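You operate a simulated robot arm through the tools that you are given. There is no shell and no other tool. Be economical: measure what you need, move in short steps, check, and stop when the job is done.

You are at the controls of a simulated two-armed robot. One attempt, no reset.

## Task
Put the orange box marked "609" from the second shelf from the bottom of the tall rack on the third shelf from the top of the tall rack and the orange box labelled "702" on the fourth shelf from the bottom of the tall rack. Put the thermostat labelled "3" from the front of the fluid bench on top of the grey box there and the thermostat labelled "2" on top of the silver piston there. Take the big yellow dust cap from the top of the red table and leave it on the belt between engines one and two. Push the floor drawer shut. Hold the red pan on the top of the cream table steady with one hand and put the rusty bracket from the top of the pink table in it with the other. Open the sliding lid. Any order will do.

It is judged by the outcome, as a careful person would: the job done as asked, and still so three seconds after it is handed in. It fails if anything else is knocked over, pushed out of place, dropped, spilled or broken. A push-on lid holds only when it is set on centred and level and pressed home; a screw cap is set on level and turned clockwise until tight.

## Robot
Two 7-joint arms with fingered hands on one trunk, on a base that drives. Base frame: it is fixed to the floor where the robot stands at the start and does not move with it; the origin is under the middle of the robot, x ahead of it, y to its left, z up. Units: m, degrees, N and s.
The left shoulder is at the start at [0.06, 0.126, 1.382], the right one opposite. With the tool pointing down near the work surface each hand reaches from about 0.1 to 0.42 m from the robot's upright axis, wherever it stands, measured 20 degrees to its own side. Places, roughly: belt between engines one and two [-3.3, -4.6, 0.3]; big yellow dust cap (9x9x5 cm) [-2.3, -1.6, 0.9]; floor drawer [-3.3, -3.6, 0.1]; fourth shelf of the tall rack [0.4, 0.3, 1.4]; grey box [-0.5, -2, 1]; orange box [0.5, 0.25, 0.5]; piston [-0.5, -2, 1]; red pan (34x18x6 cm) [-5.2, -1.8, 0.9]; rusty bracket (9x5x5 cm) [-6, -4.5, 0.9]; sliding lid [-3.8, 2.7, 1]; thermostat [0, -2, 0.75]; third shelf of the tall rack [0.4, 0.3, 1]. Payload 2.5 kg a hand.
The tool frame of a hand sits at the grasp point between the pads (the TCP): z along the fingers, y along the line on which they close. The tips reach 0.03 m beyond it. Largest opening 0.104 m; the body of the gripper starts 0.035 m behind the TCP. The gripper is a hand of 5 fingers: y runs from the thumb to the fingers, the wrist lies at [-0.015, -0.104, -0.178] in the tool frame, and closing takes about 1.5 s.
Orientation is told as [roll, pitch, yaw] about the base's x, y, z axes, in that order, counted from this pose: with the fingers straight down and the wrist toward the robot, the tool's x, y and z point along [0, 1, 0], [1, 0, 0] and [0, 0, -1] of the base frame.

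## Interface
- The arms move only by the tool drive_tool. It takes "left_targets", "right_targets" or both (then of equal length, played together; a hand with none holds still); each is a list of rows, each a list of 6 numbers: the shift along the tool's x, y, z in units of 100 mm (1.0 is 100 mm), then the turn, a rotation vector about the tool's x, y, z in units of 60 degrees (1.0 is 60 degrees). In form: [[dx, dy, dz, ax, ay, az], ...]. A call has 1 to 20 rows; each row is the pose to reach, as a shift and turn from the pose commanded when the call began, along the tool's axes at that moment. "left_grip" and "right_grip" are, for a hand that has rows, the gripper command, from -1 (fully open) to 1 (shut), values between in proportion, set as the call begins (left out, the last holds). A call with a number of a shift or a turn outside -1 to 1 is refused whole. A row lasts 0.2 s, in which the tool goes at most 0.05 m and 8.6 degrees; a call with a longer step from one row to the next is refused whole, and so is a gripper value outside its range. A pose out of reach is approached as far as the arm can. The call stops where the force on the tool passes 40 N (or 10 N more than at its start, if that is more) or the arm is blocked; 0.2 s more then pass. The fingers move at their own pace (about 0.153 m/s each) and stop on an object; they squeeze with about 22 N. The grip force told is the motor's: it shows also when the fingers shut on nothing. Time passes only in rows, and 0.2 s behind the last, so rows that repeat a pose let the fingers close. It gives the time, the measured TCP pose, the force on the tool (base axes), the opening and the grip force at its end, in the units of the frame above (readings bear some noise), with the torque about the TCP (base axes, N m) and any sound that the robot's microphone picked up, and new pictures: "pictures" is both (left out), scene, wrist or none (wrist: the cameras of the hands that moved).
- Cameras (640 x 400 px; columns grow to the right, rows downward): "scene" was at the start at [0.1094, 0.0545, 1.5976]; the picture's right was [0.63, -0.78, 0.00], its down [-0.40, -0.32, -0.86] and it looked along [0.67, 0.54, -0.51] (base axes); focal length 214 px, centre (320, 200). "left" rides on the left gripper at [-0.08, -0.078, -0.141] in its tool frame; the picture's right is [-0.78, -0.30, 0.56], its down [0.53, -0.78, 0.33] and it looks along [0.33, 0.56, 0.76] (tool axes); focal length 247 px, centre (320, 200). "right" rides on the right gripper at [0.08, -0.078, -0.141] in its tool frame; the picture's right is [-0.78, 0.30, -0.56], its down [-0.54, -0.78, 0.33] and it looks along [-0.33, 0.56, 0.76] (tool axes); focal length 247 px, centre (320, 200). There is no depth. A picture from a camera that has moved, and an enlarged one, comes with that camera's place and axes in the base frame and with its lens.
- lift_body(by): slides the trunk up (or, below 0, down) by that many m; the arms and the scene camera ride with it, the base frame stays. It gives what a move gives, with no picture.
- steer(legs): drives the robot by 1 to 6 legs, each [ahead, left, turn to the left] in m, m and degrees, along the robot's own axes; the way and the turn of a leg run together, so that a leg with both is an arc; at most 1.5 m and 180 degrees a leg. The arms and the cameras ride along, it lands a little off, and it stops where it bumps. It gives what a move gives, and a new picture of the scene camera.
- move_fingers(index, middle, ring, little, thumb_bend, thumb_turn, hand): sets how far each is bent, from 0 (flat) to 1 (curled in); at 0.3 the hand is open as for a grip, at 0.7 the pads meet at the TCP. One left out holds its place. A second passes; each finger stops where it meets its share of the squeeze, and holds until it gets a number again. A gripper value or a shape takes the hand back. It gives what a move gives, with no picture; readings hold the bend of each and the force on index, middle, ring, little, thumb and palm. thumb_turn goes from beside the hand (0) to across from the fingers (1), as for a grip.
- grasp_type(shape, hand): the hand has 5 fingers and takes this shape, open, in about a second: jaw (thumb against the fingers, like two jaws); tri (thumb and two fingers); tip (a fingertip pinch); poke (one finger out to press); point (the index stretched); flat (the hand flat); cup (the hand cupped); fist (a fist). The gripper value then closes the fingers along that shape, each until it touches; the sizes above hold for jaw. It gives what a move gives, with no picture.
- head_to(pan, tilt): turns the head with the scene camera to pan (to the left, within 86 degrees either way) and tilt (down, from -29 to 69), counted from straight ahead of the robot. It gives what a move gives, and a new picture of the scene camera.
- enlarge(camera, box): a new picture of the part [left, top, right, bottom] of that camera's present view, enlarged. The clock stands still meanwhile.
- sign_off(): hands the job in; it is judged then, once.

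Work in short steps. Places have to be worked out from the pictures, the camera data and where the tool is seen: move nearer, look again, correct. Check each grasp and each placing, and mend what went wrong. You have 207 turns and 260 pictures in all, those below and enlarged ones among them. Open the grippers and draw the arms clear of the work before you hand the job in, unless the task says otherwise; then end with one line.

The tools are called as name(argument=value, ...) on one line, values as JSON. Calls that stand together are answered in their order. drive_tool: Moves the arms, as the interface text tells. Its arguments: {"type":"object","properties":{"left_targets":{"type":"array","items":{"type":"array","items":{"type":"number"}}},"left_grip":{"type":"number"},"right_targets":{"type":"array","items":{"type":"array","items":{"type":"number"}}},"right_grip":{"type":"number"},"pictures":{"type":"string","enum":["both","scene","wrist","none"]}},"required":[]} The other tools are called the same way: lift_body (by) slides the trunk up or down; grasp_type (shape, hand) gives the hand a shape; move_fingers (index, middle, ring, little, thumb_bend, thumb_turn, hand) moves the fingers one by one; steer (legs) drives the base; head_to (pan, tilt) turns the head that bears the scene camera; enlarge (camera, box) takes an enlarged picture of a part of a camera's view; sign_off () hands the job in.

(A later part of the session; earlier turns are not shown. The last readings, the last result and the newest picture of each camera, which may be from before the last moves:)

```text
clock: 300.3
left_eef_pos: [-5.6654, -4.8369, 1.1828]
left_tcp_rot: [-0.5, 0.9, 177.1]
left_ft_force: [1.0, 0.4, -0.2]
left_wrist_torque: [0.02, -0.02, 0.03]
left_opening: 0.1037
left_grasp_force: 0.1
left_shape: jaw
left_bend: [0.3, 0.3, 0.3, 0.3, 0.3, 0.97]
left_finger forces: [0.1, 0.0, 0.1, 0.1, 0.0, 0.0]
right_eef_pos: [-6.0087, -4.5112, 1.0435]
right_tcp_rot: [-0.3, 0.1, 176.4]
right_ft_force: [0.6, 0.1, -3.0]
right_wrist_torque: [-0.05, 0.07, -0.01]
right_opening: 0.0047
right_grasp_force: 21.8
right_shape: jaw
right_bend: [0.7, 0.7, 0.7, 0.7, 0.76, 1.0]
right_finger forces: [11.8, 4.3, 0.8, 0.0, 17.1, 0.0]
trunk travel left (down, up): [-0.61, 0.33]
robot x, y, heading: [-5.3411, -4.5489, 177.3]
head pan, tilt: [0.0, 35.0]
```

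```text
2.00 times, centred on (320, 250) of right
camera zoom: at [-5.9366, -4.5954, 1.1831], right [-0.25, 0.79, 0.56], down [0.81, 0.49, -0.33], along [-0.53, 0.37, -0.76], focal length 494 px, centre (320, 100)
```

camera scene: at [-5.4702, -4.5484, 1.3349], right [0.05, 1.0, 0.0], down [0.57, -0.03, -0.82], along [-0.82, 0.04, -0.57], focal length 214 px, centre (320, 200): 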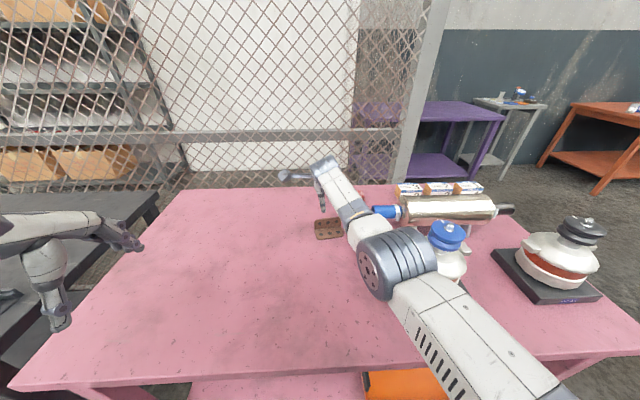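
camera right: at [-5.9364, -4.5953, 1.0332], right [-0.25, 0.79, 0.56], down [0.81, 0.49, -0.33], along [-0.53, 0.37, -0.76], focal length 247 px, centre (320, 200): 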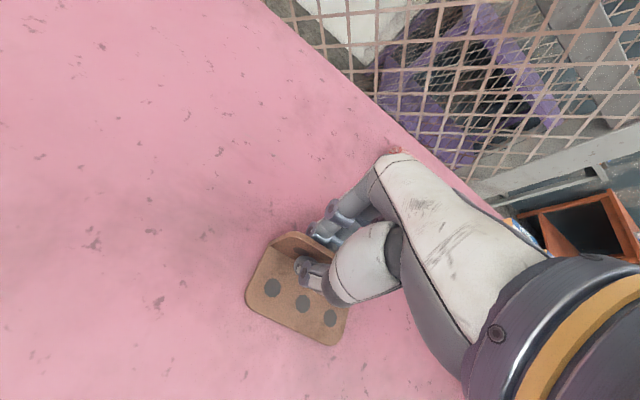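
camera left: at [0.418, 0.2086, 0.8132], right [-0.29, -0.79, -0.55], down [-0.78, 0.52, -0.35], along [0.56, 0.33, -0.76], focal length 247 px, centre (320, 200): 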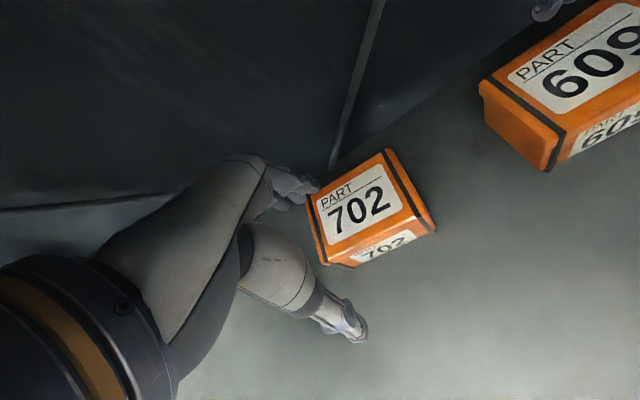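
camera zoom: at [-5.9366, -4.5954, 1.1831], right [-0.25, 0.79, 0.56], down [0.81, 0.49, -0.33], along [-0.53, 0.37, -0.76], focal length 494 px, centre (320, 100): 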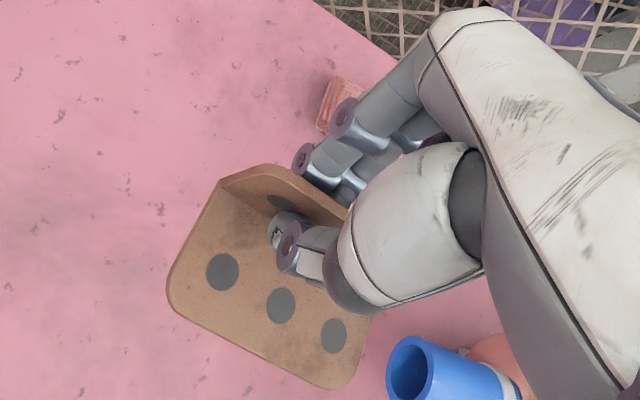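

The bracket is firmly held (3 N weight). I raise it, back off and turn north toward the cream table.

lift_body(by=0.2)

steer(legs=[[-0.6, 0, 0], [0, 0, -87], [0.6, 0, 0]])

head_to(pan=10, tilt=28)

```text
clock: 302.5
left_eef_pos: [-5.6651, -4.8379, 1.3828]
left_tcp_rot: [-0.6, 1.1, 177.1]
left_ft_force: [0.5, 0.1, -0.1]
left_wrist_torque: [0.01, 0.0, -0.02]
left_opening: 0.1043
left_grasp_force: 0.1
left_shape: jaw
left_bend: [0.3, 0.3, 0.3, 0.3, 0.3, 0.97]
left_finger forces: [0.0, 0.1, 0.0, 0.0, 0.0, 0.1]
right_eef_pos: [-6.0087, -4.511, 1.2415]
right_tcp_rot: [-0.4, 0.2, 176.5]
right_ft_force: [-0.7, -0.4, -3.1]
right_wrist_torque: [-0.04, 0.05, 0.0]
right_opening: 0.0045
right_grasp_force: 22.2
right_shape: jaw
right_bend: [0.7, 0.7, 0.7, 0.7, 0.76, 1.0]
right_finger forces: [11.8, 4.3, 0.8, 0.1, 17.1, 0.1]
trunk travel left (down, up): [-0.81, 0.13]
robot x, y, heading: [-5.3432, -4.5525, 177.2]
head pan, tilt: [0.0, 35.0]
```

```text
clock: 312.4
left_eef_pos: [-5.084, -3.6984, 1.3831]
left_tcp_rot: [-0.7, 1.1, 91.9]
left_ft_force: [-0.6, -0.5, -0.9]
left_wrist_torque: [0.0, 0.01, 0.0]
left_opening: 0.1038
left_grasp_force: 0.1
left_shape: jaw
left_bend: [0.3, 0.3, 0.3, 0.3, 0.3, 0.97]
left_finger forces: [0.0, 0.1, 0.0, 0.0, 0.0, 0.0]
right_eef_pos: [-4.7864, -3.329, 1.2426]
right_tcp_rot: [-0.3, 0.2, 91.2]
right_ft_force: [-0.3, 0.5, -3.2]
right_wrist_torque: [0.05, 0.04, 0.03]
right_opening: 0.0042
right_grasp_force: 22.0
right_shape: jaw
right_bend: [0.7, 0.7, 0.7, 0.7, 0.76, 1.0]
right_finger forces: [11.6, 4.2, 0.7, 0.0, 16.7, 0.1]
trunk travel left (down, up): [-0.81, 0.13]
robot x, y, heading: [-4.774, -3.9986, 92.0]
head pan, tilt: [0.0, 35.0]
camera scene: at [-4.7775, -3.8709, 1.624], right [1.0, 0.04, 0.0], down [0.02, -0.57, -0.82], along [-0.03, 0.82, -0.57], focal length 214 px, centre (320, 200)
```

scene: 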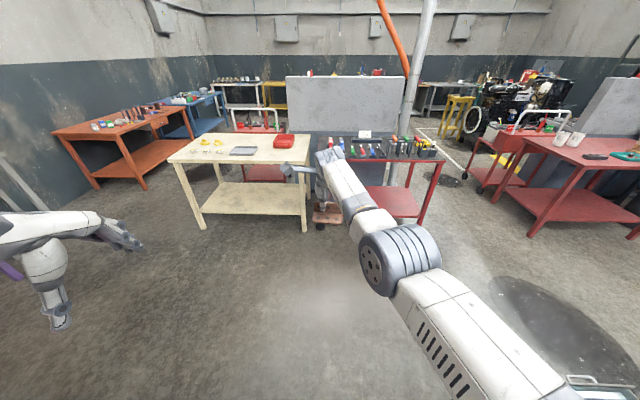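

```text
clock: 313.1
left_eef_pos: [-5.0823, -3.6965, 1.3818]
left_tcp_rot: [-0.7, 1.0, 92.0]
left_ft_force: [0.4, 0.3, 0.3]
left_wrist_torque: [0.01, 0.02, 0.01]
left_opening: 0.1039
left_grasp_force: 0.1
left_shape: jaw
left_bend: [0.3, 0.3, 0.3, 0.3, 0.3, 0.97]
left_finger forces: [0.0, 0.0, 0.0, 0.1, 0.1, 0.0]
right_eef_pos: [-4.7864, -3.3288, 1.2422]
right_tcp_rot: [-0.3, 0.2, 91.2]
right_ft_force: [-0.1, -1.1, -2.8]
right_wrist_torque: [0.06, 0.03, 0.03]
right_opening: 0.0043
right_grasp_force: 22.4
right_shape: jaw
right_bend: [0.7, 0.7, 0.7, 0.7, 0.76, 1.0]
right_finger forces: [11.6, 4.2, 0.7, 0.0, 16.8, 0.0]
trunk travel left (down, up): [-0.81, 0.13]
robot x, y, heading: [-4.774, -3.9992, 92.0]
head pan, tilt: [10.0, 28.0]
camera scene: at [-4.7933, -3.8699, 1.6349], right [0.98, 0.21, 0.0], down [0.1, -0.46, -0.88], along [-0.18, 0.86, -0.47], focal length 214 px, centre (320, 200)
```

scene: 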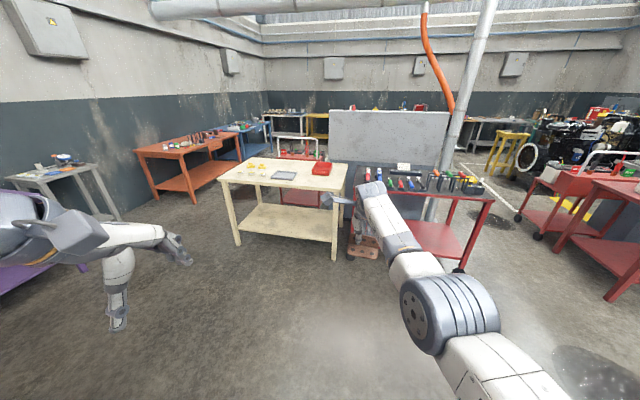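

The cream table's front edge is near y≈-2.18, the red pan near (-5.21, -1.77). I move to about (-5.2, -2.9) and look closer.

steer(legs=[[0, 0.4, -2], [1.0, 0, 0]])

head_to(pan=0, tilt=35)

enlarge(camera="scene", box=[200, 120, 400, 245])

```text
clock: 320.4
left_eef_pos: [-5.4727, -2.6885, 1.3821]
left_tcp_rot: [-0.5, 1.0, 89.8]
left_ft_force: [1.4, -0.1, 0.7]
left_wrist_torque: [0.0, -0.02, 0.0]
left_opening: 0.1037
left_grasp_force: 0.0
left_shape: jaw
left_bend: [0.3, 0.3, 0.3, 0.3, 0.3, 0.97]
left_finger forces: [0.1, 0.1, 0.0, 0.1, 0.0, 0.1]
right_eef_pos: [-5.1625, -2.3302, 1.2419]
right_tcp_rot: [-0.3, 0.1, 89.0]
right_ft_force: [0.6, 0.0, -2.4]
right_wrist_torque: [0.07, 0.03, 0.03]
right_opening: 0.0041
right_grasp_force: 21.6
right_shape: jaw
right_bend: [0.7, 0.7, 0.7, 0.7, 0.76, 1.0]
right_finger forces: [11.7, 4.2, 0.7, 0.0, 16.7, 0.0]
trunk travel left (down, up): [-0.81, 0.13]
robot x, y, heading: [-5.1725, -2.9972, 89.8]
head pan, tilt: [10.0, 28.0]
camera scene: at [-5.1885, -2.8703, 1.6349], right [0.99, 0.17, 0.0], down [0.08, -0.46, -0.88], along [-0.15, 0.87, -0.47], focal length 214 px, centre (320, 200)
```

scene: 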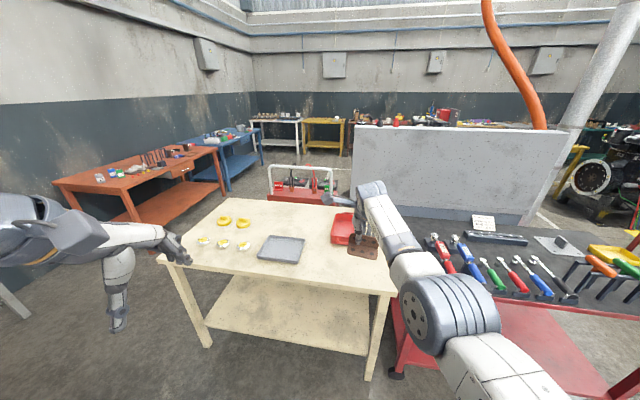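

```text
clock: 321.1
left_eef_pos: [-5.4719, -2.6878, 1.3814]
left_tcp_rot: [-0.6, 1.0, 89.7]
left_ft_force: [-0.3, 0.7, -0.2]
left_wrist_torque: [0.01, 0.01, 0.0]
left_opening: 0.1038
left_grasp_force: 0.0
left_shape: jaw
left_bend: [0.3, 0.3, 0.3, 0.3, 0.3, 0.97]
left_finger forces: [0.1, 0.0, 0.0, 0.0, 0.1, 0.0]
right_eef_pos: [-5.1618, -2.3311, 1.243]
right_tcp_rot: [-0.3, 0.2, 89.1]
right_ft_force: [0.6, 0.0, -3.3]
right_wrist_torque: [0.05, 0.08, -0.01]
right_opening: 0.0044
right_grasp_force: 21.9
right_shape: jaw
right_bend: [0.7, 0.7, 0.7, 0.7, 0.76, 1.0]
right_finger forces: [11.7, 4.2, 0.7, 0.0, 16.6, 0.0]
trunk travel left (down, up): [-0.81, 0.13]
robot x, y, heading: [-5.1737, -3.0009, 90.0]
head pan, tilt: [0.0, 35.0]
camera scene: at [-5.1728, -2.8722, 1.624], right [1.0, 0.0, 0.0], down [0.0, -0.57, -0.82], along [0.0, 0.82, -0.57], focal length 214 px, centre (320, 200)
```

scene: 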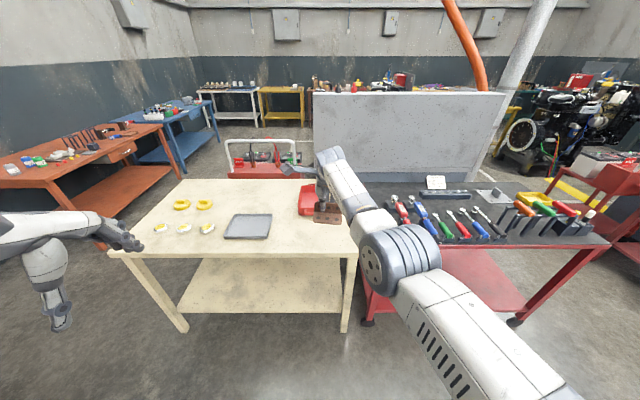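

```text
3.20 times, centred on (300, 182) of scene
camera zoom: at [-5.1728, -2.8722, 1.624], right [1.0, 0.0, 0.0], down [0.0, -0.57, -0.82], along [0.0, 0.82, -0.57], focal length 686 px, centre (384, 256)
```

zoom: 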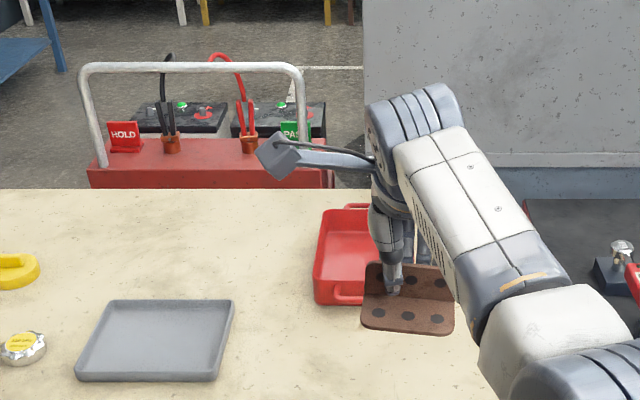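

The pan's long axis runs away from me, x≈-5.28…-5.10, near wall y≈-1.91; table edge y≈-2.215. The left hand should hold the left wall with its wrist to the left, so I yaw the left hand 90° and tilt it 30° forward here in the open.

drive_tool(left_targets=[[0, 0, 0, 0, 0, 0.12], [0, 0, 0, 0, 0, 0.24], [0, 0, 0, 0, 0, 0.36], [0, 0, 0, 0, 0, 0.48], [0, 0, 0, 0, 0, 0.6], [0, 0, 0, 0, 0, 0.72], [0, 0, 0, 0, 0, 0.8]], pictures="none")

drive_tool(left_targets=[[0, 0, 0, 0, 0, 0.1], [0, 0, 0, 0, 0, 0.2], [0, 0, 0, 0, 0, 0.3], [0, 0, 0, 0, 0, 0.4], [0, 0, 0, 0, 0, 0.5], [0, 0, 0, 0, 0, 0.6], [0, 0, 0, 0, 0, 0.7]], pictures="scene")

```text
clock: 322.7
left_eef_pos: [-5.4717, -2.6864, 1.383]
left_tcp_rot: [-1.3, 0.3, 41.5]
left_ft_force: [-0.3, 0.3, -0.1]
left_wrist_torque: [0.03, 0.02, 0.04]
left_opening: 0.1037
left_grasp_force: 0.0
left_shape: jaw
left_bend: [0.3, 0.3, 0.3, 0.3, 0.3, 0.97]
left_finger forces: [0.1, 0.0, 0.1, 0.0, 0.1, 0.0]
right_eef_pos: [-5.1629, -2.3306, 1.2433]
right_tcp_rot: [-0.3, 0.3, 89.0]
right_ft_force: [0.5, -0.6, -3.0]
right_wrist_torque: [0.05, 0.05, 0.01]
right_opening: 0.0042
right_grasp_force: 22.2
right_shape: jaw
right_bend: [0.7, 0.7, 0.7, 0.7, 0.76, 1.0]
right_finger forces: [11.7, 4.2, 0.8, 0.0, 16.7, 0.1]
trunk travel left (down, up): [-0.81, 0.13]
robot x, y, heading: [-5.1714, -3.0023, 89.9]
head pan, tilt: [0.0, 35.0]
```

```text
clock: 324.3
left_eef_pos: [-5.4731, -2.6874, 1.3842]
left_tcp_rot: [-1.0, -0.6, -0.4]
left_ft_force: [0.8, -0.4, -0.6]
left_wrist_torque: [0.01, 0.0, 0.03]
left_opening: 0.1038
left_grasp_force: 0.1
left_shape: jaw
left_bend: [0.3, 0.3, 0.3, 0.3, 0.3, 0.97]
left_finger forces: [0.1, 0.0, 0.1, 0.0, 0.0, 0.0]
right_eef_pos: [-5.1614, -2.3309, 1.2422]
right_tcp_rot: [-0.3, 0.0, 89.1]
right_ft_force: [0.0, 0.1, -1.8]
right_wrist_torque: [0.06, 0.04, 0.02]
right_opening: 0.0043
right_grasp_force: 22.0
right_shape: jaw
right_bend: [0.7, 0.7, 0.7, 0.7, 0.76, 1.0]
right_finger forces: [11.7, 4.2, 0.6, 0.0, 16.7, 0.1]
trunk travel left (down, up): [-0.81, 0.13]
robot x, y, heading: [-5.1719, -2.9952, 89.9]
head pan, tilt: [0.0, 35.0]
camera scene: at [-5.1726, -2.8722, 1.624], right [1.0, 0.0, 0.0], down [0.0, -0.57, -0.82], along [0.0, 0.82, -0.57], focal length 214 px, centre (320, 200)
```

scene: 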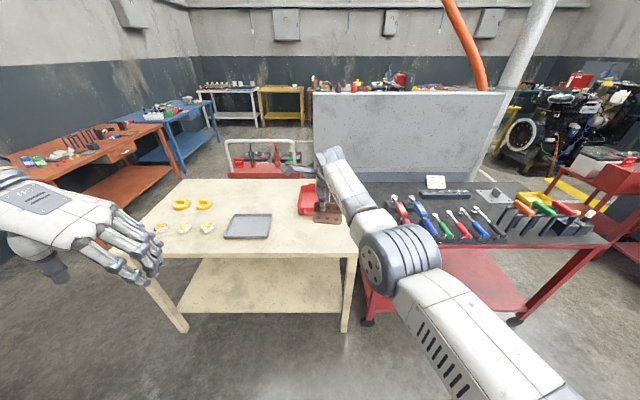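

The yaw works well. I bring the left hand forward and right with a 30° forward tilt, ending about 12 cm above and left of where the pan's left wall will be.

drive_tool(left_targets=[[0.12, 0.07, 0, 0, 0, 0], [0.25, 0.15, 0, 0, 0, 0], [0.37, 0.22, 0, 0, 0, 0], [0.5, 0.3, 0, 0, 0, 0], [0.62, 0.37, 0, 0, 0, 0], [0.75, 0.45, 0, 0, 0, 0], [0.87, 0.52, 0, 0, 0, 0], [1, 0.6, 0, 0, 0, 0]], pictures="none")

drive_tool(left_targets=[[0.12, 0.07, 0, 0, 0.06, 0], [0.25, 0.15, 0, 0, 0.12, 0], [0.37, 0.22, 0, 0, 0.18, 0], [0.5, 0.3, 0, 0, 0.24, 0], [0.62, 0.37, 0, 0, 0.3, 0], [0.75, 0.45, 0, 0, 0.36, 0], [0.87, 0.52, 0, 0, 0.43, 0], [1, 0.6, 0, 0, 0.5, 0]], pictures="scene")

```text
clock: 326.1
left_eef_pos: [-5.411, -2.5875, 1.382]
left_tcp_rot: [-1.2, -0.5, -0.2]
left_ft_force: [0.4, 0.0, 1.0]
left_wrist_torque: [-0.01, -0.01, -0.01]
left_opening: 0.1038
left_grasp_force: 0.0
left_shape: jaw
left_bend: [0.3, 0.3, 0.3, 0.3, 0.3, 0.97]
left_finger forces: [0.1, 0.1, 0.0, 0.1, 0.0, 0.1]
right_eef_pos: [-5.1613, -2.3304, 1.2424]
right_tcp_rot: [-0.3, 0.1, 88.9]
right_ft_force: [-0.1, -0.6, -1.9]
right_wrist_torque: [0.06, 0.03, 0.01]
right_opening: 0.0042
right_grasp_force: 22.3
right_shape: jaw
right_bend: [0.7, 0.7, 0.7, 0.7, 0.76, 1.0]
right_finger forces: [11.6, 4.2, 0.7, 0.0, 16.8, 0.0]
trunk travel left (down, up): [-0.81, 0.13]
robot x, y, heading: [-5.1735, -2.9969, 89.9]
head pan, tilt: [0.0, 35.0]
```

```text
clock: 327.9
left_eef_pos: [-5.352, -2.4876, 1.379]
left_tcp_rot: [29.1, -0.6, -0.2]
left_ft_force: [-0.6, 0.0, 0.4]
left_wrist_torque: [0.02, 0.02, -0.02]
left_opening: 0.1038
left_grasp_force: 0.1
left_shape: jaw
left_bend: [0.3, 0.3, 0.3, 0.3, 0.3, 0.97]
left_finger forces: [0.0, 0.1, 0.0, 0.0, 0.0, 0.0]
right_eef_pos: [-5.1616, -2.3291, 1.2432]
right_tcp_rot: [-0.3, 0.2, 89.0]
right_ft_force: [-0.4, -0.8, -2.8]
right_wrist_torque: [0.05, 0.03, 0.02]
right_opening: 0.0043
right_grasp_force: 21.9
right_shape: jaw
right_bend: [0.7, 0.7, 0.7, 0.7, 0.76, 1.0]
right_finger forces: [11.8, 4.2, 0.7, 0.0, 16.6, 0.0]
trunk travel left (down, up): [-0.81, 0.13]
robot x, y, heading: [-5.1719, -2.9978, 89.8]
head pan, tilt: [0.0, 35.0]
camera scene: at [-5.1724, -2.872, 1.624], right [1.0, 0.0, 0.0], down [0.0, -0.57, -0.82], along [0.0, 0.82, -0.57], focal length 214 px, centre (320, 200)
```

scene: 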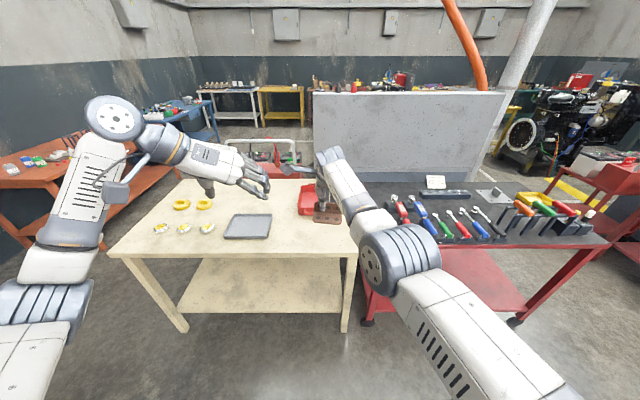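

Both hands are in good relative position. I drive forward 0.45 m.

steer(legs=[[0.45, 0, 0]])

head_to(pan=0, tilt=48)

enlarge(camera="left", box=[0, 0, 640, 400])

```text
clock: 330.7
left_eef_pos: [-5.3532, -2.0315, 1.3815]
left_tcp_rot: [29.1, -0.7, 0.0]
left_ft_force: [-0.9, 0.2, -0.2]
left_wrist_torque: [0.01, 0.01, -0.01]
left_opening: 0.1038
left_grasp_force: 0.0
left_shape: jaw
left_bend: [0.3, 0.3, 0.3, 0.3, 0.3, 0.97]
left_finger forces: [0.1, 0.1, 0.0, 0.0, 0.0, 0.1]
right_eef_pos: [-5.1647, -1.8725, 1.2432]
right_tcp_rot: [-0.2, 0.1, 89.2]
right_ft_force: [-0.2, -0.3, -2.8]
right_wrist_torque: [0.06, 0.01, -0.02]
right_opening: 0.004
right_grasp_force: 21.9
right_shape: jaw
right_bend: [0.7, 0.7, 0.7, 0.7, 0.76, 1.0]
right_finger forces: [11.6, 4.2, 0.9, 0.0, 16.8, 0.1]
trunk travel left (down, up): [-0.81, 0.13]
robot x, y, heading: [-5.1698, -2.5391, 89.8]
head pan, tilt: [0.0, 35.0]
camera scene: at [-5.1734, -2.4153, 1.624], right [1.0, 0.0, 0.0], down [0.0, -0.57, -0.82], along [0.0, 0.82, -0.57], focal length 214 px, centre (320, 200)
```

scene: 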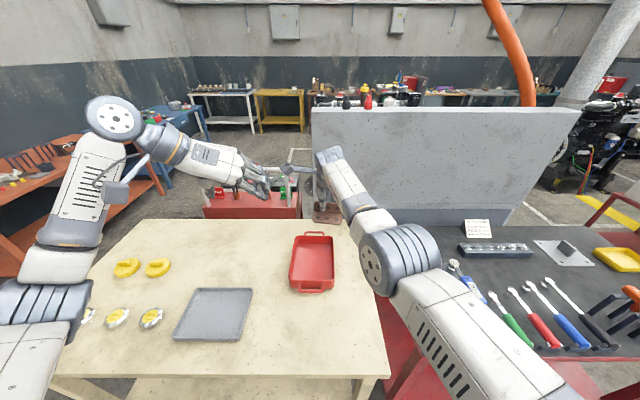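

```text
clock: 331.4
left_eef_pos: [-5.3542, -2.032, 1.38]
left_tcp_rot: [28.9, -0.6, 0.0]
left_ft_force: [-0.6, 0.1, 0.4]
left_wrist_torque: [-0.02, 0.0, -0.02]
left_opening: 0.1038
left_grasp_force: 0.2
left_shape: jaw
left_bend: [0.3, 0.3, 0.3, 0.3, 0.3, 0.97]
left_finger forces: [0.0, 0.0, 0.0, 0.0, 0.0, 0.0]
right_eef_pos: [-5.1653, -1.8735, 1.2422]
right_tcp_rot: [-0.2, 0.3, 89.3]
right_ft_force: [0.3, 0.2, -2.8]
right_wrist_torque: [0.04, 0.07, 0.01]
right_opening: 0.0043
right_grasp_force: 22.0
right_shape: jaw
right_bend: [0.7, 0.7, 0.7, 0.7, 0.76, 1.0]
right_finger forces: [11.7, 4.1, 0.7, 0.0, 16.8, 0.0]
trunk travel left (down, up): [-0.81, 0.13]
robot x, y, heading: [-5.171, -2.5409, 90.2]
head pan, tilt: [0.0, 48.0]
camera scene: at [-5.1734, -2.4249, 1.605], right [1.0, 0.0, 0.0], down [0.0, -0.74, -0.67], along [0.0, 0.67, -0.74], focal length 214 px, centre (320, 200)
```

scene: 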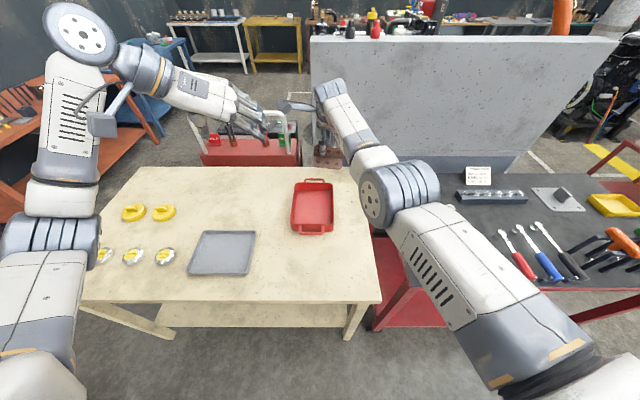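

```text
1.00 times, centred on (320, 200) of left (not enlarged: the box is as wide or as high as the picture)
camera zoom: at [-5.4332, -2.1709, 1.4643], right [-0.29, -0.41, -0.87], down [-0.78, 0.63, -0.04], along [0.56, 0.66, -0.5], focal length 247 px, centre (320, 200)
```

zoom: 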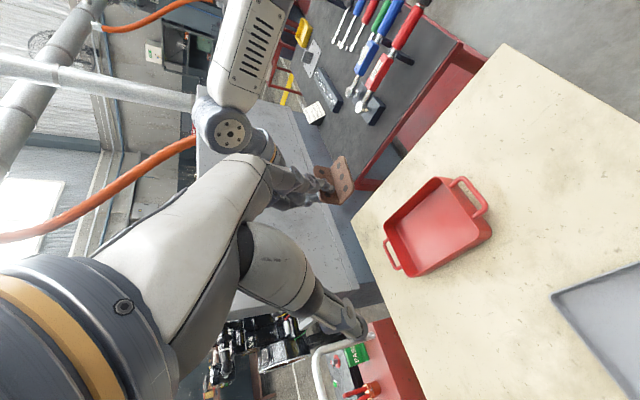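

Pan rim: x -5.30…-5.115, y -1.935…-1.67, z≈0.88; table top 0.823. I drive 7 cm closer, shift the right hand 2 cm left, and bring the left hand over the pan's left wall, then lower the trunk 28 cm.

steer(legs=[[0.07, 0, 0]])

drive_tool(left_targets=[[0.1, 0.07, 0.05, 0, 0, 0], [0.2, 0.15, 0.1, 0, 0, 0], [0.3, 0.22, 0.17, 0, 0, 0], [0.4, 0.3, 0.23, 0, 0, 0], [0.5, 0.37, 0.29, 0, 0, 0], [0.6, 0.45, 0.35, 0, 0, 0], [0.7, 0.52, 0.4, 0, 0, 0], [0.78, 0.57, 0.45, 0, 0, 0]], right_targets=[[0.05, 0, 0, 0, 0, 0], [0.1, 0, 0, 0, 0, 0], [0.15, 0, 0, 0, 0, 0], [0.2, 0, 0, 0, 0, 0], [0.2, 0, 0, 0, 0, 0], [0.2, 0, 0, 0, 0, 0], [0.2, 0, 0, 0, 0, 0], [0.2, 0, 0, 0, 0, 0]], pictures="none")

lift_body(by=-0.27)

enlarge(camera="scene", box=[160, 100, 480, 300])

enlarge(camera="left", box=[0, 0, 640, 400])

```text
clock: 332.4
left_eef_pos: [-5.353, -1.9613, 1.3812]
left_tcp_rot: [29.1, -0.6, 0.0]
left_ft_force: [-0.6, 0.1, 0.9]
left_wrist_torque: [0.0, -0.01, 0.01]
left_opening: 0.1036
left_grasp_force: 0.2
left_shape: jaw
left_bend: [0.3, 0.3, 0.3, 0.3, 0.3, 0.97]
left_finger forces: [0.0, 0.0, 0.0, 0.0, 0.1, 0.0]
right_eef_pos: [-5.1648, -1.8032, 1.2421]
right_tcp_rot: [-0.3, 0.2, 89.2]
right_ft_force: [-0.2, 0.8, -3.5]
right_wrist_torque: [0.04, 0.03, 0.03]
right_opening: 0.0041
right_grasp_force: 22.0
right_shape: jaw
right_bend: [0.7, 0.7, 0.7, 0.7, 0.76, 1.0]
right_finger forces: [11.8, 4.3, 0.7, 0.0, 16.8, 0.0]
trunk travel left (down, up): [-0.81, 0.13]
robot x, y, heading: [-5.1704, -2.4716, 89.9]
head pan, tilt: [0.0, 48.0]
camera scene: at [-5.1736, -2.3543, 1.6049], right [1.0, 0.0, 0.0], down [0.0, -0.74, -0.67], along [0.0, 0.67, -0.74], focal length 214 px, centre (320, 200)
```

scene: 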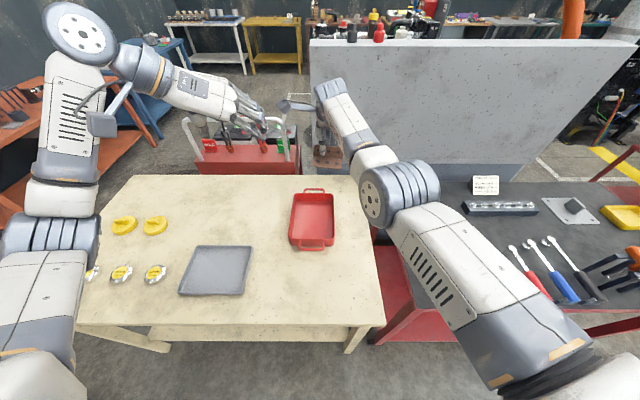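

```text
clock: 334.2
left_eef_pos: [-5.2969, -1.871, 1.3813]
left_tcp_rot: [29.0, -0.6, 0.1]
left_ft_force: [0.3, 0.0, -0.1]
left_wrist_torque: [0.05, -0.02, 0.02]
left_opening: 0.1041
left_grasp_force: 0.1
left_shape: jaw
left_bend: [0.3, 0.3, 0.3, 0.3, 0.3, 0.97]
left_finger forces: [0.0, 0.0, 0.1, 0.0, 0.1, 0.0]
right_eef_pos: [-5.1829, -1.8072, 1.2438]
right_tcp_rot: [-0.3, 0.1, 89.3]
right_ft_force: [0.1, 0.1, -3.9]
right_wrist_torque: [0.07, 0.08, -0.02]
right_opening: 0.0041
right_grasp_force: 22.9
right_shape: jaw
right_bend: [0.7, 0.7, 0.7, 0.7, 0.76, 1.0]
right_finger forces: [11.6, 4.3, 0.7, 0.1, 16.9, 0.0]
right hand out of reach, approached as far as the arm can: row 3, 4, 5, 6, 7, 8
trunk travel left (down, up): [-0.81, 0.13]
robot x, y, heading: [-5.1729, -2.472, 90.2]
head pan, tilt: [0.0, 48.0]
```

```text
clock: 337.0
left_eef_pos: [-5.297, -1.8712, 1.1099]
left_tcp_rot: [29.0, -0.7, 0.0]
left_ft_force: [-0.6, -0.3, 0.5]
left_wrist_torque: [-0.02, -0.04, -0.02]
left_opening: 0.1041
left_grasp_force: 0.1
left_shape: jaw
left_bend: [0.3, 0.3, 0.3, 0.3, 0.3, 0.97]
left_finger forces: [0.1, 0.1, 0.0, 0.0, 0.1, 0.1]
right_eef_pos: [-5.1835, -1.8071, 0.9735]
right_tcp_rot: [-0.3, 0.1, 89.3]
right_ft_force: [0.2, -0.4, -2.9]
right_wrist_torque: [0.07, 0.07, 0.0]
right_opening: 0.0041
right_grasp_force: 21.5
right_shape: jaw
right_bend: [0.7, 0.7, 0.7, 0.7, 0.76, 1.0]
right_finger forces: [11.7, 4.2, 0.7, 0.0, 16.9, 0.0]
trunk travel left (down, up): [-0.54, 0.4]
robot x, y, heading: [-5.1724, -2.4701, 90.3]
head pan, tilt: [0.0, 48.0]
```

```text
2.00 times, centred on (320, 200) of scene
camera zoom: at [-5.1736, -2.3555, 1.335], right [1.0, 0.0, 0.0], down [0.0, -0.74, -0.67], along [0.0, 0.67, -0.74], focal length 429 px, centre (320, 200)
```

zoom: 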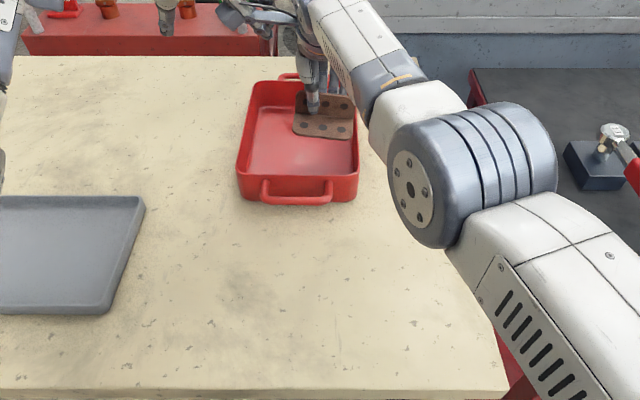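

```text
1.00 times, centred on (320, 200) of left (not enlarged: the box is as wide or as high as the picture)
camera zoom: at [-5.3762, -2.0108, 1.1939], right [-0.29, -0.41, -0.87], down [-0.78, 0.63, -0.04], along [0.56, 0.66, -0.5], focal length 247 px, centre (320, 200)
```

zoom: 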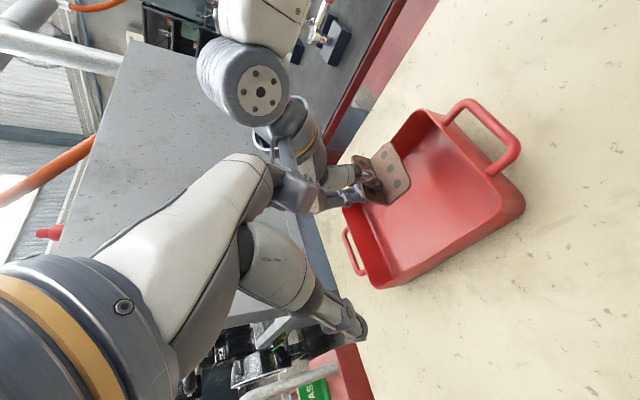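

The bracket is about 4 cm too far right for the pan's middle. I strafe left 4 cm and creep 4 cm forward, then lower the left hand onto the left wall near its front corner.

steer(legs=[[0.035, 0.04, 0]])

drive_tool(left_targets=[[-0.12, 0.05, 0.1, 0, 0, 0], [-0.24, 0.1, 0.2, 0, 0, 0], [-0.36, 0.15, 0.3, 0, 0, 0], [-0.48, 0.2, 0.4, 0, 0, 0], [-0.6, 0.25, 0.5, 0, 0, 0], [-0.72, 0.3, 0.6, 0, 0, 0], [-0.82, 0.34, 0.7, 0, 0, 0], [-0.9, 0.34, 0.76, 0, 0, 0]], pictures="wrist")

```text
clock: 337.9
left_eef_pos: [-5.3365, -1.8366, 1.1109]
left_tcp_rot: [28.9, -0.7, 0.0]
left_ft_force: [-2.1, 0.6, -0.8]
left_wrist_torque: [0.01, 0.01, 0.0]
left_opening: 0.1039
left_grasp_force: 0.2
left_shape: jaw
left_bend: [0.3, 0.3, 0.3, 0.3, 0.3, 0.97]
left_finger forces: [0.0, 0.1, 0.0, 0.0, 0.1, 0.0]
right_eef_pos: [-5.2241, -1.7722, 0.9723]
right_tcp_rot: [-0.3, 0.2, 89.3]
right_ft_force: [1.0, -0.4, -2.5]
right_wrist_torque: [0.06, 0.01, 0.02]
right_opening: 0.0043
right_grasp_force: 21.9
right_shape: jaw
right_bend: [0.7, 0.7, 0.7, 0.7, 0.76, 1.0]
right_finger forces: [11.7, 4.2, 0.6, 0.1, 16.8, 0.0]
trunk travel left (down, up): [-0.54, 0.4]
robot x, y, heading: [-5.2134, -2.4362, 90.3]
head pan, tilt: [0.0, 48.0]
camera scene: at [-5.2139, -2.3199, 1.3349], right [1.0, 0.0, 0.0], down [0.0, -0.74, -0.67], along [0.0, 0.67, -0.74], focal length 214 px, centre (320, 200)
```

scene: 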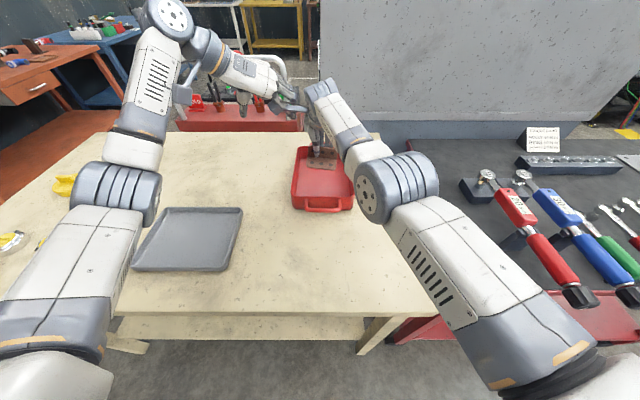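

```text
clock: 339.7
left_eef_pos: [-5.301, -1.8799, 0.9993]
left_tcp_rot: [29.2, -0.6, 0.0]
left_ft_force: [-0.3, -0.2, -0.5]
left_wrist_torque: [-0.03, 0.0, -0.02]
left_opening: 0.1038
left_grasp_force: 0.1
left_shape: jaw
left_bend: [0.3, 0.3, 0.3, 0.3, 0.3, 0.97]
left_finger forces: [0.0, 0.1, 0.1, 0.0, 0.1, 0.0]
right_eef_pos: [-5.2234, -1.7728, 0.974]
right_tcp_rot: [-0.3, 0.1, 89.3]
right_ft_force: [0.1, 0.8, -3.1]
right_wrist_torque: [0.04, 0.04, 0.0]
right_opening: 0.004
right_grasp_force: 22.1
right_shape: jaw
right_bend: [0.7, 0.7, 0.7, 0.7, 0.76, 1.0]
right_finger forces: [11.7, 4.3, 0.6, 0.0, 16.8, 0.0]
trunk travel left (down, up): [-0.54, 0.4]
robot x, y, heading: [-5.2139, -2.4399, 90.1]
head pan, tilt: [0.0, 48.0]
camera left: at [-5.3802, -2.0179, 1.0833], right [-0.29, -0.41, -0.87], down [-0.78, 0.63, -0.04], along [0.56, 0.66, -0.5], focal length 247 px, centre (320, 200)
```

left: 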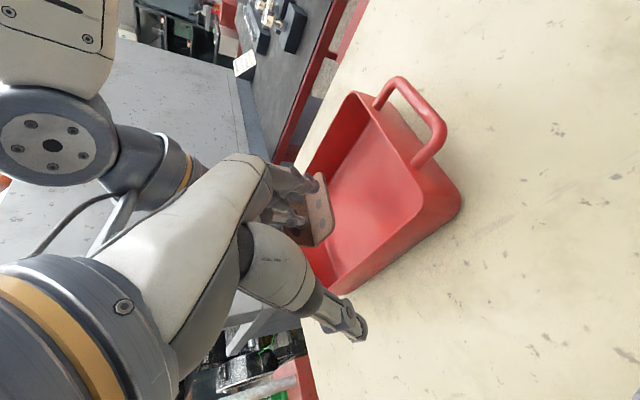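

The left hand straddles the left wall region (wall at x≈-5.287). I go 3 cm forward and down 6 cm first, then further down.

drive_tool(left_targets=[[0, 0.05, 0.12, 0, 0, 0], [0, 0.1, 0.25, 0, 0, 0], [0, 0.13, 0.37, 0, 0, 0], [0, 0.13, 0.5, 0, 0, 0], [-0.05, 0.13, 0.6, 0, 0, 0], [-0.1, 0.13, 0.7, 0, 0, 0]], pictures="both")

```text
clock: 341.1
left_eef_pos: [-5.2869, -1.8532, 0.936]
left_tcp_rot: [29.1, -0.6, 0.0]
left_ft_force: [-0.5, 0.3, 1.1]
left_wrist_torque: [0.06, -0.1, 0.03]
left_opening: 0.1043
left_grasp_force: 0.0
left_shape: jaw
left_bend: [0.3, 0.3, 0.3, 0.3, 0.3, 0.97]
left_finger forces: [0.1, 0.0, 1.6, 0.1, 0.1, 0.1]
right_eef_pos: [-5.2238, -1.7736, 0.9721]
right_tcp_rot: [-0.3, 0.2, 89.3]
right_ft_force: [0.5, -0.7, -4.6]
right_wrist_torque: [0.16, 0.01, -0.01]
right_opening: 0.004
right_grasp_force: 21.8
right_shape: jaw
right_bend: [0.7, 0.7, 0.7, 0.7, 0.76, 1.0]
right_finger forces: [12.2, 4.7, 0.4, 0.0, 18.4, 0.0]
trunk travel left (down, up): [-0.54, 0.4]
robot x, y, heading: [-5.2129, -2.4381, 90.2]
head pan, tilt: [0.0, 48.0]
camera scene: at [-5.2134, -2.3204, 1.335], right [1.0, 0.0, 0.0], down [0.0, -0.74, -0.67], along [0.0, 0.67, -0.74], focal length 214 px, centre (320, 200)
camera left: at [-5.3679, -1.9921, 1.0182], right [-0.29, -0.41, -0.87], down [-0.78, 0.63, -0.04], along [0.56, 0.66, -0.5], focal length 247 px, centre (320, 200)
```

scene: 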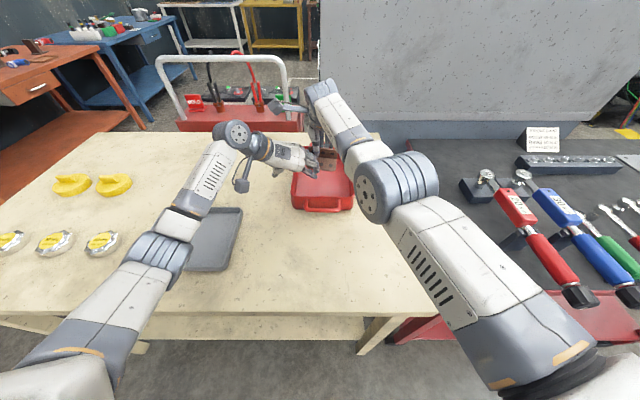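
left: 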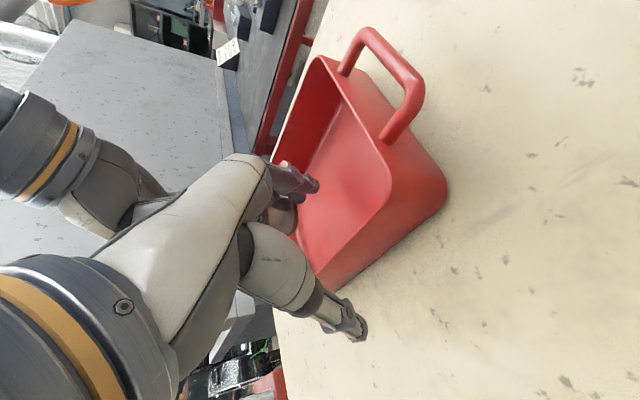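

The left ring finger brushes the bracket. I draw the left hand back 3.5 cm while lowering it to the rim.

drive_tool(left_targets=[[-0.15, 0, -0.08, 0, 0, 0], [-0.3, 0, -0.17, 0, 0, 0], [-0.4, 0, 0, 0, 0, 0], [-0.5, 0, 0.17, 0, 0, 0], [-0.6, 0, 0.35, 0, 0, 0]], pictures="wrist")

```text
clock: 342.3
left_eef_pos: [-5.2878, -1.8875, 0.8794]
left_tcp_rot: [29.7, -1.1, 0.3]
left_ft_force: [-1.7, 6.8, 17.4]
left_wrist_torque: [-0.81, -0.61, 0.16]
left_opening: 0.1041
left_grasp_force: 0.1
left_shape: jaw
left_bend: [0.3, 0.3, 0.3, 0.3, 0.3, 0.97]
left_finger forces: [17.0, 0.0, 0.0, 0.0, 0.0, 0.0]
right_eef_pos: [-5.2235, -1.7742, 0.9753]
right_tcp_rot: [-0.2, 0.0, 89.3]
right_ft_force: [0.3, 0.0, -2.5]
right_wrist_torque: [0.06, 0.05, 0.03]
right_opening: 0.0039
right_grasp_force: 22.0
right_shape: jaw
right_bend: [0.7, 0.7, 0.7, 0.7, 0.76, 1.0]
right_finger forces: [11.9, 4.0, 0.5, 0.0, 16.8, 0.1]
trunk travel left (down, up): [-0.54, 0.4]
robot x, y, heading: [-5.2135, -2.438, 90.2]
head pan, tilt: [0.0, 48.0]
camera left: at [-5.3673, -2.0268, 0.9607], right [-0.28, -0.4, -0.87], down [-0.78, 0.63, -0.04], along [0.56, 0.67, -0.48], focal length 247 px, centre (320, 200)
```

left: 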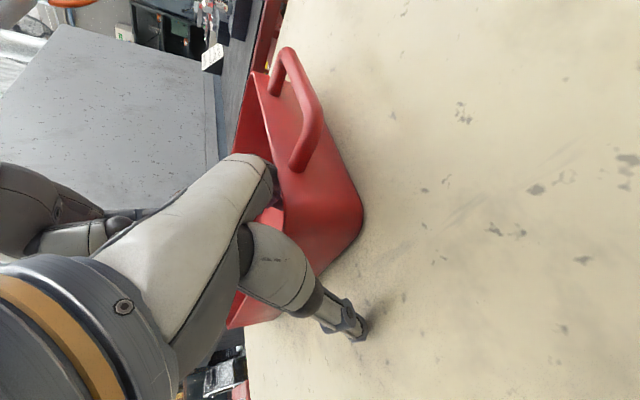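

The index finger is touching the pan inside. I lift 8 mm and close the left hand on the wall.

drive_tool(left_targets=[[0.05, 0, -0.08, 0, 0, 0], [0.05, 0, -0.08, 0, 0, 0], [0.05, 0, -0.08, 0, 0, 0], [0.05, 0, -0.08, 0, 0, 0], [0.05, 0, -0.08, 0, 0, 0], [0.05, 0, -0.08, 0, 0, 0], [0.05, 0, -0.08, 0, 0, 0], [0.05, 0, -0.08, 0, 0, 0], [0.05, 0, -0.08, 0, 0, 0]], left_grip=1, pictures="both")

```text
clock: 344.3
left_eef_pos: [-5.2883, -1.8892, 0.8839]
left_tcp_rot: [29.0, -0.7, -0.1]
left_ft_force: [-0.7, -1.7, 0.2]
left_wrist_torque: [-0.05, -0.44, -0.11]
left_opening: 0.0242
left_grasp_force: 22.5
left_shape: jaw
left_bend: [0.38, 0.7, 0.52, 0.49, 0.73, 1.0]
left_finger forces: [9.1, 11.1, 0.0, 0.0, 15.7, 0.0]
right_eef_pos: [-5.2229, -1.7739, 0.9731]
right_tcp_rot: [-0.3, 0.1, 89.3]
right_ft_force: [-0.1, 0.4, -2.7]
right_wrist_torque: [0.07, 0.07, 0.02]
right_opening: 0.004
right_grasp_force: 22.0
right_shape: jaw
right_bend: [0.7, 0.7, 0.7, 0.7, 0.76, 1.0]
right_finger forces: [11.9, 4.0, 0.4, 0.0, 16.8, 0.0]
trunk travel left (down, up): [-0.54, 0.4]
robot x, y, heading: [-5.2151, -2.4385, 90.2]
head pan, tilt: [0.0, 48.0]
camera scene: at [-5.2135, -2.3206, 1.335], right [1.0, 0.0, 0.0], down [0.0, -0.74, -0.67], along [0.0, 0.67, -0.74], focal length 214 px, centre (320, 200)
camera left: at [-5.3675, -2.0275, 0.9665], right [-0.29, -0.41, -0.87], down [-0.78, 0.63, -0.04], along [0.56, 0.66, -0.5], focal length 247 px, centre (320, 200)
```

scene: 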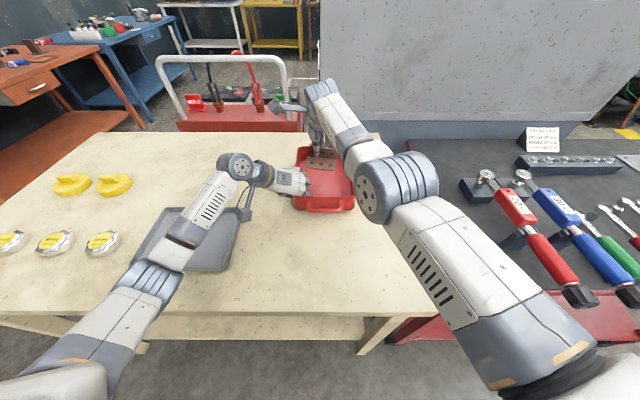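
left: 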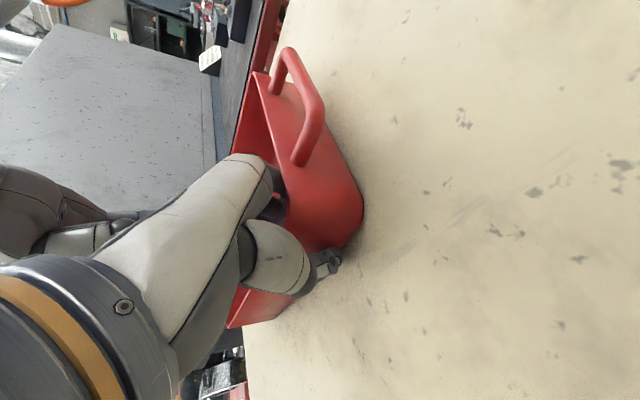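

The pan's wall is held (22 N). Now I lower the bracket with the right arm until it touches the pan floor.

drive_tool(right_targets=[[0, 0, 0.12, 0, 0, 0], [0, 0, 0.24, 0, 0, 0], [0, 0, 0.36, 0, 0, 0], [0, 0, 0.48, 0, 0, 0], [0, 0, 0.6, 0, 0, 0], [0, 0, 0.7, 0, 0, 0]], pictures="both")

```text
clock: 345.7
left_eef_pos: [-5.2887, -1.8886, 0.8836]
left_tcp_rot: [28.9, -0.6, 0.0]
left_ft_force: [-0.4, -1.6, -0.1]
left_wrist_torque: [-0.06, -0.5, -0.13]
left_opening: 0.0238
left_grasp_force: 22.5
left_shape: jaw
left_bend: [0.38, 0.7, 0.52, 0.49, 0.73, 1.0]
left_finger forces: [8.9, 11.2, 0.0, 0.0, 15.5, 0.1]
right_eef_pos: [-5.2199, -1.7778, 0.9028]
right_tcp_rot: [-0.3, 0.0, 89.3]
right_ft_force: [0.1, 1.5, -1.2]
right_wrist_torque: [0.0, -0.02, 0.0]
right_opening: 0.004
right_grasp_force: 22.1
right_shape: jaw
right_bend: [0.7, 0.7, 0.7, 0.7, 0.76, 1.0]
right_finger forces: [11.5, 4.1, 1.0, 0.1, 16.5, 0.1]
right hand out of reach, approached as far as the arm can: row 6
trunk travel left (down, up): [-0.54, 0.4]
robot x, y, heading: [-5.2137, -2.4376, 90.3]
head pan, tilt: [0.0, 48.0]
camera scene: at [-5.2135, -2.3206, 1.335], right [1.0, 0.0, 0.0], down [0.0, -0.74, -0.67], along [0.0, 0.67, -0.74], focal length 214 px, centre (320, 200)
camera right: at [-5.3018, -1.8532, 1.0438], right [0.78, 0.29, 0.56], down [0.53, -0.78, -0.33], along [0.35, 0.55, -0.76], focal length 247 px, centre (320, 200)
```

scene: 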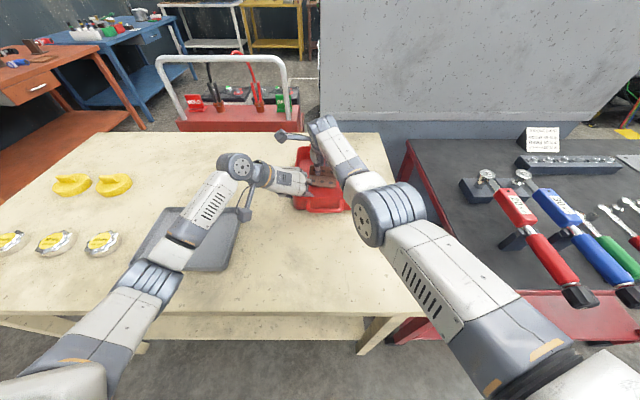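
right: 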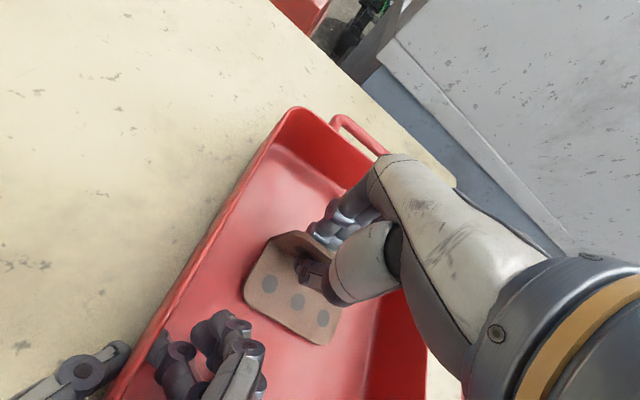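

The bracket is well inside the pan with the left hand on its wall. A little further down (slightly back for reach).

drive_tool(right_targets=[[0, -0.08, 0.08, 0, 0, 0], [0, -0.12, 0.16, 0, 0, 0], [0, -0.15, 0.24, 0, 0, 0], [0, -0.15, 0.3, 0, 0, 0]], pictures="none")

```text
clock: 346.7
left_eef_pos: [-5.2887, -1.8908, 0.8836]
left_tcp_rot: [29.0, -0.6, 0.1]
left_ft_force: [-3.4, -1.8, 2.5]
left_wrist_torque: [-0.09, -0.59, -0.21]
left_opening: 0.0235
left_grasp_force: 21.9
left_shape: jaw
left_bend: [0.41, 0.7, 0.52, 0.49, 0.73, 1.0]
left_finger forces: [13.9, 10.5, 0.0, 0.0, 14.6, 0.1]
right_eef_pos: [-5.2201, -1.7854, 0.8945]
right_tcp_rot: [-0.1, -2.4, 89.4]
right_ft_force: [2.1, -1.5, 9.6]
right_wrist_torque: [-0.12, -0.09, 0.03]
right_opening: 0.0056
right_grasp_force: 22.2
right_shape: jaw
right_bend: [0.7, 0.7, 0.7, 0.7, 0.77, 1.0]
right_finger forces: [12.3, 5.9, 1.1, 0.0, 21.2, 0.0]
trunk travel left (down, up): [-0.54, 0.4]
robot x, y, heading: [-5.2138, -2.437, 90.1]
head pan, tilt: [0.0, 48.0]
stopped in row 4 (right hand): the force on the tool passed its limit at 43 N (the readings are from after the stop); the commanded pose is now the measured one
```

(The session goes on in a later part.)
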